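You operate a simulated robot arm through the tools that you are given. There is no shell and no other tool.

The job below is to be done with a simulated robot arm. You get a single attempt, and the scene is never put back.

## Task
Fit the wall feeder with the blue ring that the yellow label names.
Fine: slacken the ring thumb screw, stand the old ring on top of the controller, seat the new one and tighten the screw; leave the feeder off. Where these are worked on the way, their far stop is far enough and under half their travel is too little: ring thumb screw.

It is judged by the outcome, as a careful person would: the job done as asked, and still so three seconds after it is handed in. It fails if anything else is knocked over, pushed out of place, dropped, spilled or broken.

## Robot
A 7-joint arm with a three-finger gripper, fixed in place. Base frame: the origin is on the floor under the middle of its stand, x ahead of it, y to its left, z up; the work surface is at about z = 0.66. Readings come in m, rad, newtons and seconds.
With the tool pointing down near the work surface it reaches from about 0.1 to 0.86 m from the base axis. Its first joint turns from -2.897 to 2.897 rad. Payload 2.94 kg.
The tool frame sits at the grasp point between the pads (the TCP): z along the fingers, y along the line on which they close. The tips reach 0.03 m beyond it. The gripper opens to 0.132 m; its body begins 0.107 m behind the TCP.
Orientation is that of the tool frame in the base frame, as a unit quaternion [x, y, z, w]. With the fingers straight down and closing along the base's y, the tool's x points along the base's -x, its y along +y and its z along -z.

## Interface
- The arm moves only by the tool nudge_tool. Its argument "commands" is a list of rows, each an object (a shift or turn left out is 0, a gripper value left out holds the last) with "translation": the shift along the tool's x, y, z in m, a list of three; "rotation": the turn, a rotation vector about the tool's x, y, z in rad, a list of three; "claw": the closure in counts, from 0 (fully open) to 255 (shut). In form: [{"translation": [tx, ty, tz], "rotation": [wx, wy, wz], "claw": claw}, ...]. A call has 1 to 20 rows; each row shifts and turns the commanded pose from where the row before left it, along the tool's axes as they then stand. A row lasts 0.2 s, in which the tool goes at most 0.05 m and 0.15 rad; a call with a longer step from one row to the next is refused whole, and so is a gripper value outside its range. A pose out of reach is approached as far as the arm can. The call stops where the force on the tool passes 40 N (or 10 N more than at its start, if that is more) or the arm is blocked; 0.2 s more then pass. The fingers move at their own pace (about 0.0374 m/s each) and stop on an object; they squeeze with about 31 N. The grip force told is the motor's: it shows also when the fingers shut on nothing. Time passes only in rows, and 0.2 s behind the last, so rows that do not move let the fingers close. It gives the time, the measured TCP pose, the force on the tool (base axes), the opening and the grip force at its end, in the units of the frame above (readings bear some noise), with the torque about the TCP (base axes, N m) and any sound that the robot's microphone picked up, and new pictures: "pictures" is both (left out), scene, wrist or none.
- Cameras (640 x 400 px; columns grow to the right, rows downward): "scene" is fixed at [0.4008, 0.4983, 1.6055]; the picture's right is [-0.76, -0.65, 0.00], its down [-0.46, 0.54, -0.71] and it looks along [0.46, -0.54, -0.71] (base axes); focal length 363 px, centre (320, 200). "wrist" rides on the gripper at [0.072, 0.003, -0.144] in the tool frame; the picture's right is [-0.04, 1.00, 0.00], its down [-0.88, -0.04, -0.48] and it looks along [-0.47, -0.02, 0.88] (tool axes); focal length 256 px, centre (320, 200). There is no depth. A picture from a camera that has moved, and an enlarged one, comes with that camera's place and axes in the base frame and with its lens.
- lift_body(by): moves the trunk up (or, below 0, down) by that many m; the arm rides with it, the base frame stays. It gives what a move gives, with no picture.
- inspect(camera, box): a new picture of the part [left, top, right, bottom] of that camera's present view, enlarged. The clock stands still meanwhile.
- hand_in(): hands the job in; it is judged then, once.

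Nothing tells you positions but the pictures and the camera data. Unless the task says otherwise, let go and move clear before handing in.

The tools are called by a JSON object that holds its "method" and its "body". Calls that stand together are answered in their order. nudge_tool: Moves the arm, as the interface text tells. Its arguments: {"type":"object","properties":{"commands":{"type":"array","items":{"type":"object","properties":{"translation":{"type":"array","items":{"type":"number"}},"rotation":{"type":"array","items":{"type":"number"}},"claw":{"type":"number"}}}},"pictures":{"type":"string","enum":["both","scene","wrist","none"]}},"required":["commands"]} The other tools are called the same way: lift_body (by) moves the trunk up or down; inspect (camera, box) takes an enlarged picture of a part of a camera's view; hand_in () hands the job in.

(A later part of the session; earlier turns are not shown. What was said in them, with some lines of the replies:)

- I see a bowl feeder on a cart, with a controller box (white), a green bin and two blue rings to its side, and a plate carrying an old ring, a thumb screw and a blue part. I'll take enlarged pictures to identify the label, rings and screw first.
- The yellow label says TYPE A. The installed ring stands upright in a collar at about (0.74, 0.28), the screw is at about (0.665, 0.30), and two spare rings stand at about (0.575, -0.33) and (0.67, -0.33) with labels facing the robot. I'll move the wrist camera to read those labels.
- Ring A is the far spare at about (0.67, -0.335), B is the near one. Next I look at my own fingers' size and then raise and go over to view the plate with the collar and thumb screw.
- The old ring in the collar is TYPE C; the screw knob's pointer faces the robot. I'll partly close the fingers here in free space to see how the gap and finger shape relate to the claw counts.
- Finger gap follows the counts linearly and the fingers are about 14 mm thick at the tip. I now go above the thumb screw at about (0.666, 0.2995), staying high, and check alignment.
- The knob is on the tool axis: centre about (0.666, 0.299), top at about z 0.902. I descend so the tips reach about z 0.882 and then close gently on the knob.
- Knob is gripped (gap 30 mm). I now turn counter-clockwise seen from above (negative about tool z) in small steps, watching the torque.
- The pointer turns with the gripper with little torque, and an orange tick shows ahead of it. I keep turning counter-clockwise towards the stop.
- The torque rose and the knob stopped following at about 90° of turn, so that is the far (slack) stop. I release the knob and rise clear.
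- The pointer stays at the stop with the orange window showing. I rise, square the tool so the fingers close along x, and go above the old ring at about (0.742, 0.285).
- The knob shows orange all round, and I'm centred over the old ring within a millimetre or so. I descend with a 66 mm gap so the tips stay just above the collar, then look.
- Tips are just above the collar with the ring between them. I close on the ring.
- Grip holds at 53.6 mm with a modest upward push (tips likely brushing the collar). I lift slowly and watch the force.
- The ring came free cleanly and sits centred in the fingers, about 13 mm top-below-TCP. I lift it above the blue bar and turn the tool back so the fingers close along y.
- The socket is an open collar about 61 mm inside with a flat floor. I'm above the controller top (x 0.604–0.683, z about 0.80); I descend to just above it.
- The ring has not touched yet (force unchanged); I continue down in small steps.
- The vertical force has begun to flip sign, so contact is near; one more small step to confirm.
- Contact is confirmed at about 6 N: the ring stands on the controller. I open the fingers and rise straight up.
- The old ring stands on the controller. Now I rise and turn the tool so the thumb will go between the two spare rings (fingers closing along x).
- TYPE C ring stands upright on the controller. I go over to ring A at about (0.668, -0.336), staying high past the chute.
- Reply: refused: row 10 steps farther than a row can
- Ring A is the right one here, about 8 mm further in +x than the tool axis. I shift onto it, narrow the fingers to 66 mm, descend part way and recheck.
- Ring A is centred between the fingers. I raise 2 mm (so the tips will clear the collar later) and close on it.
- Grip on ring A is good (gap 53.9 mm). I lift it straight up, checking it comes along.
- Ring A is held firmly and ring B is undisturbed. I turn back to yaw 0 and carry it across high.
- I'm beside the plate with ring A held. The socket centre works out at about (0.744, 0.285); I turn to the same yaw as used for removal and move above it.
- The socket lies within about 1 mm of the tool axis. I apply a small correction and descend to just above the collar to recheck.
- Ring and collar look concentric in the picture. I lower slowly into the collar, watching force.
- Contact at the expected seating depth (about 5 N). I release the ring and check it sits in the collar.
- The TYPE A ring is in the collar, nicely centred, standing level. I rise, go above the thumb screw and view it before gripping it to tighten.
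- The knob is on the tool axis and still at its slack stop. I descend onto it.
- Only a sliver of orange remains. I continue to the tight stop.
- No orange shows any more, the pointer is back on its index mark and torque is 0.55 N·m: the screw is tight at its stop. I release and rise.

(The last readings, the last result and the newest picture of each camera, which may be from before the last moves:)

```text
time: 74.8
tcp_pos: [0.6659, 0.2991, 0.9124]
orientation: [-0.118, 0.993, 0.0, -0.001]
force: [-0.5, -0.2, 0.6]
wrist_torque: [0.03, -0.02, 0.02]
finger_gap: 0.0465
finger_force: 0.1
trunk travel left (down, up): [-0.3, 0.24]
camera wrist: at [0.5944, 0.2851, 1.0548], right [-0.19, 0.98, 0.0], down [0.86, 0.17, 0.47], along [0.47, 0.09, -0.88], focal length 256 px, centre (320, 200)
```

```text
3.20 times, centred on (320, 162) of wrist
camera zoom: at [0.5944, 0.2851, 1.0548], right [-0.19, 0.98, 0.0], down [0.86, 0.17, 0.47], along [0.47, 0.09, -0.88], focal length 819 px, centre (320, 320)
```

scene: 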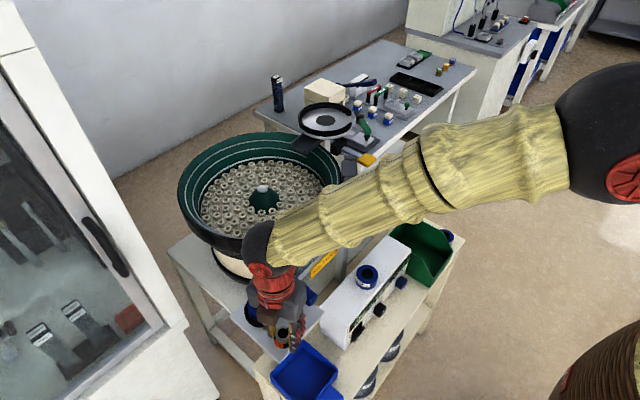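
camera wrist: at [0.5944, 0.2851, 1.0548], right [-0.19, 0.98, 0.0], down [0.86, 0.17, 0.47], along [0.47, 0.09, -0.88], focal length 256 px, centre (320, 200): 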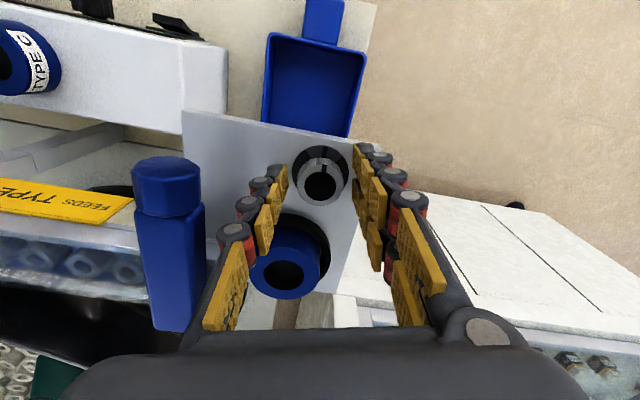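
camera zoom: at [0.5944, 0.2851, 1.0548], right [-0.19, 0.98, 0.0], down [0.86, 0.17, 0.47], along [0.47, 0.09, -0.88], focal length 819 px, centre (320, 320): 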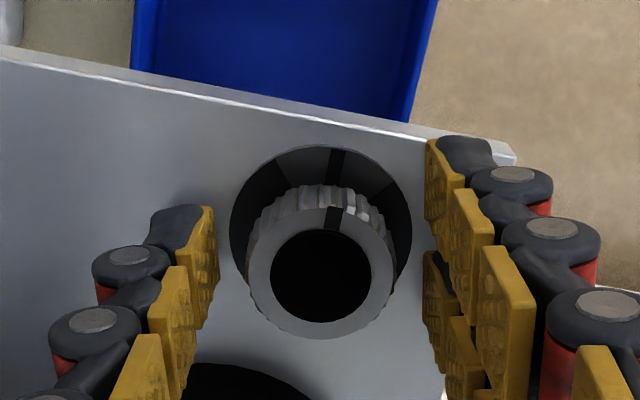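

Screw is tight with its pointer on the index. I rise clear and back off towards the robot, then check the whole scene.

{"method": "nudge_tool", "body": {"commands": [{"translation": [0, 0, -0.02]}, {"translation": [0, 0, -0.04]}, {"translation": [0, 0, -0.045]}, {"translation": [0, 0, -0.045]}, {"translation": [0, 0, -0.045]}, {"translation": [0.045, 0, 0]}, {"translation": [0.045, 0, 0]}, {"translation": [0.045, 0, 0]}, {"translation": [0.045, 0, 0]}, {"translation": [0.04, 0, 0]}]}}

{"method": "inspect", "body": {"camera": "scene", "box": [220, 260, 348, 360]}}

{"method": "inspect", "body": {"camera": "scene", "box": [320, 200, 480, 300]}}

{"method": "inspect", "body": {"camera": "wrist", "box": [220, 140, 420, 265]}}

```text
time: 77.0
tcp_pos: [0.4496, 0.2472, 1.1075]
orientation: [-0.117, 0.993, 0.0, 0.0]
force: [0.4, -0.1, -0.1]
wrist_torque: [0.0, -0.02, 0.02]
finger_gap: 0.0466
finger_force: 0.0
trunk travel left (down, up): [-0.3, 0.24]
camera wrist: at [0.3787, 0.2335, 1.2512], right [-0.19, 0.98, 0.0], down [0.86, 0.17, 0.48], along [0.47, 0.09, -0.88], focal length 256 px, centre (320, 200)
```

scene: 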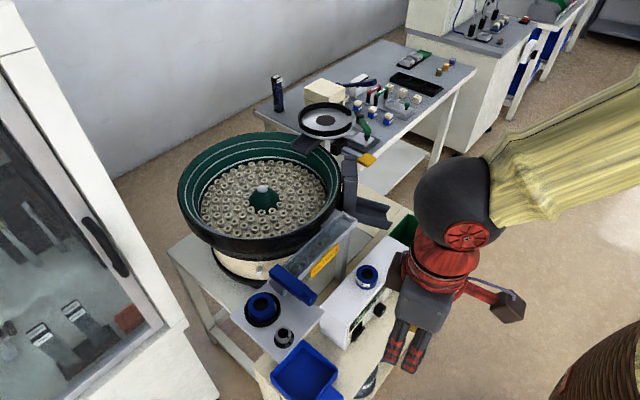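
wrist: 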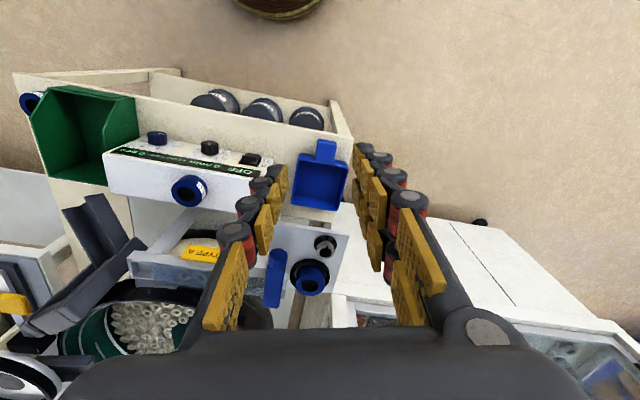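

```text
4.00 times, centred on (284, 310) of scene
camera zoom: at [0.4008, 0.4983, 1.6055], right [-0.76, -0.65, 0.0], down [-0.46, 0.54, -0.71], along [0.46, -0.54, -0.71], focal length 1453 px, centre (464, -240)
```

zoom: 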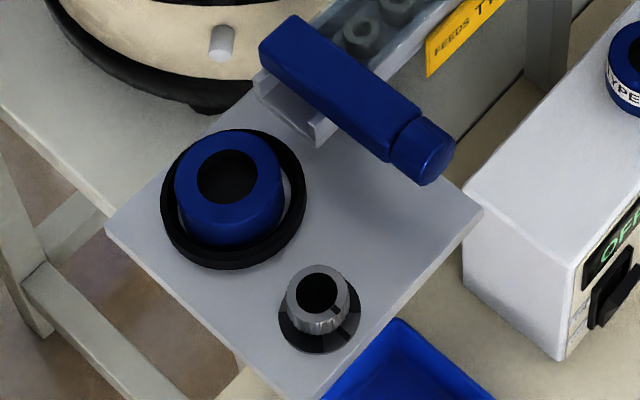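

```text
4.00 times, centred on (400, 250) of scene
camera zoom: at [0.4008, 0.4983, 1.6055], right [-0.76, -0.65, 0.0], down [-0.46, 0.54, -0.71], along [0.46, -0.54, -0.71], focal length 1453 px, centre (0, 0)
```

zoom: 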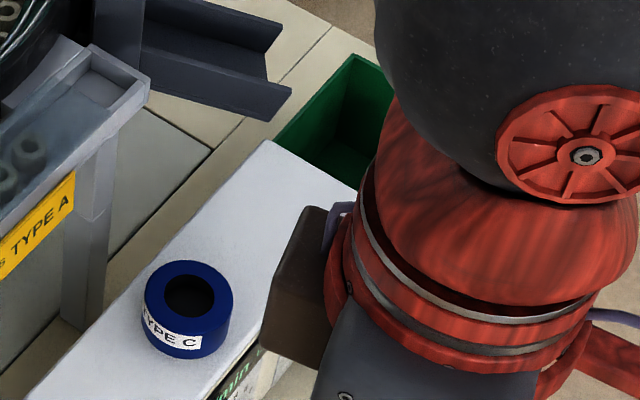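

```text
3.20 times, centred on (320, 202) of wrist
camera zoom: at [0.3787, 0.2335, 1.2512], right [-0.19, 0.98, 0.0], down [0.86, 0.17, 0.48], along [0.47, 0.09, -0.88], focal length 819 px, centre (320, 192)
```

zoom: 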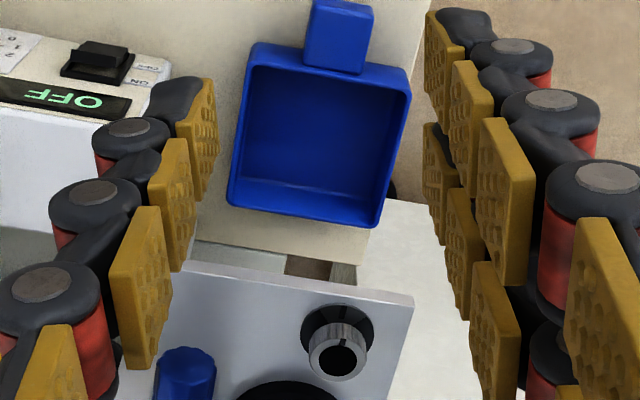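

The TYPE A ring sits in the collar exactly where the old one was, and the screw is back on its index. The TYPE C ring stands on the controller, and the controller still reads OFF. The arm is clear, so I hand the job in.

{"method": "hand_in", "body": {}}

```text
The job is handed in.
```

The feeder now has the TYPE A ring that the yellow label names, and I've handed the job in. I haven't seen the judging result.

- **Thumb screw slackened:** I turned it to its far stop, about 90°. At that point the torque rose and it would turn no further.
- **Old ring:** The TYPE C ring is standing upright on top of the controller.
- **New ring:** The TYPE A ring is in the collar, level and centred, in the same spot the old one occupied.
- **Thumb screw tightened:** I turned it back until it stopped (0.55 N·m). Its pointer is on the index mark again and no orange shows.
- **Feeder:** It was left off; the controller still reads OFF.

I saw nothing knocked over or moved. The TYPE B ring looked undisturbed after I lifted TYPE A away from beside it. My final check pictures did not show it clearly.
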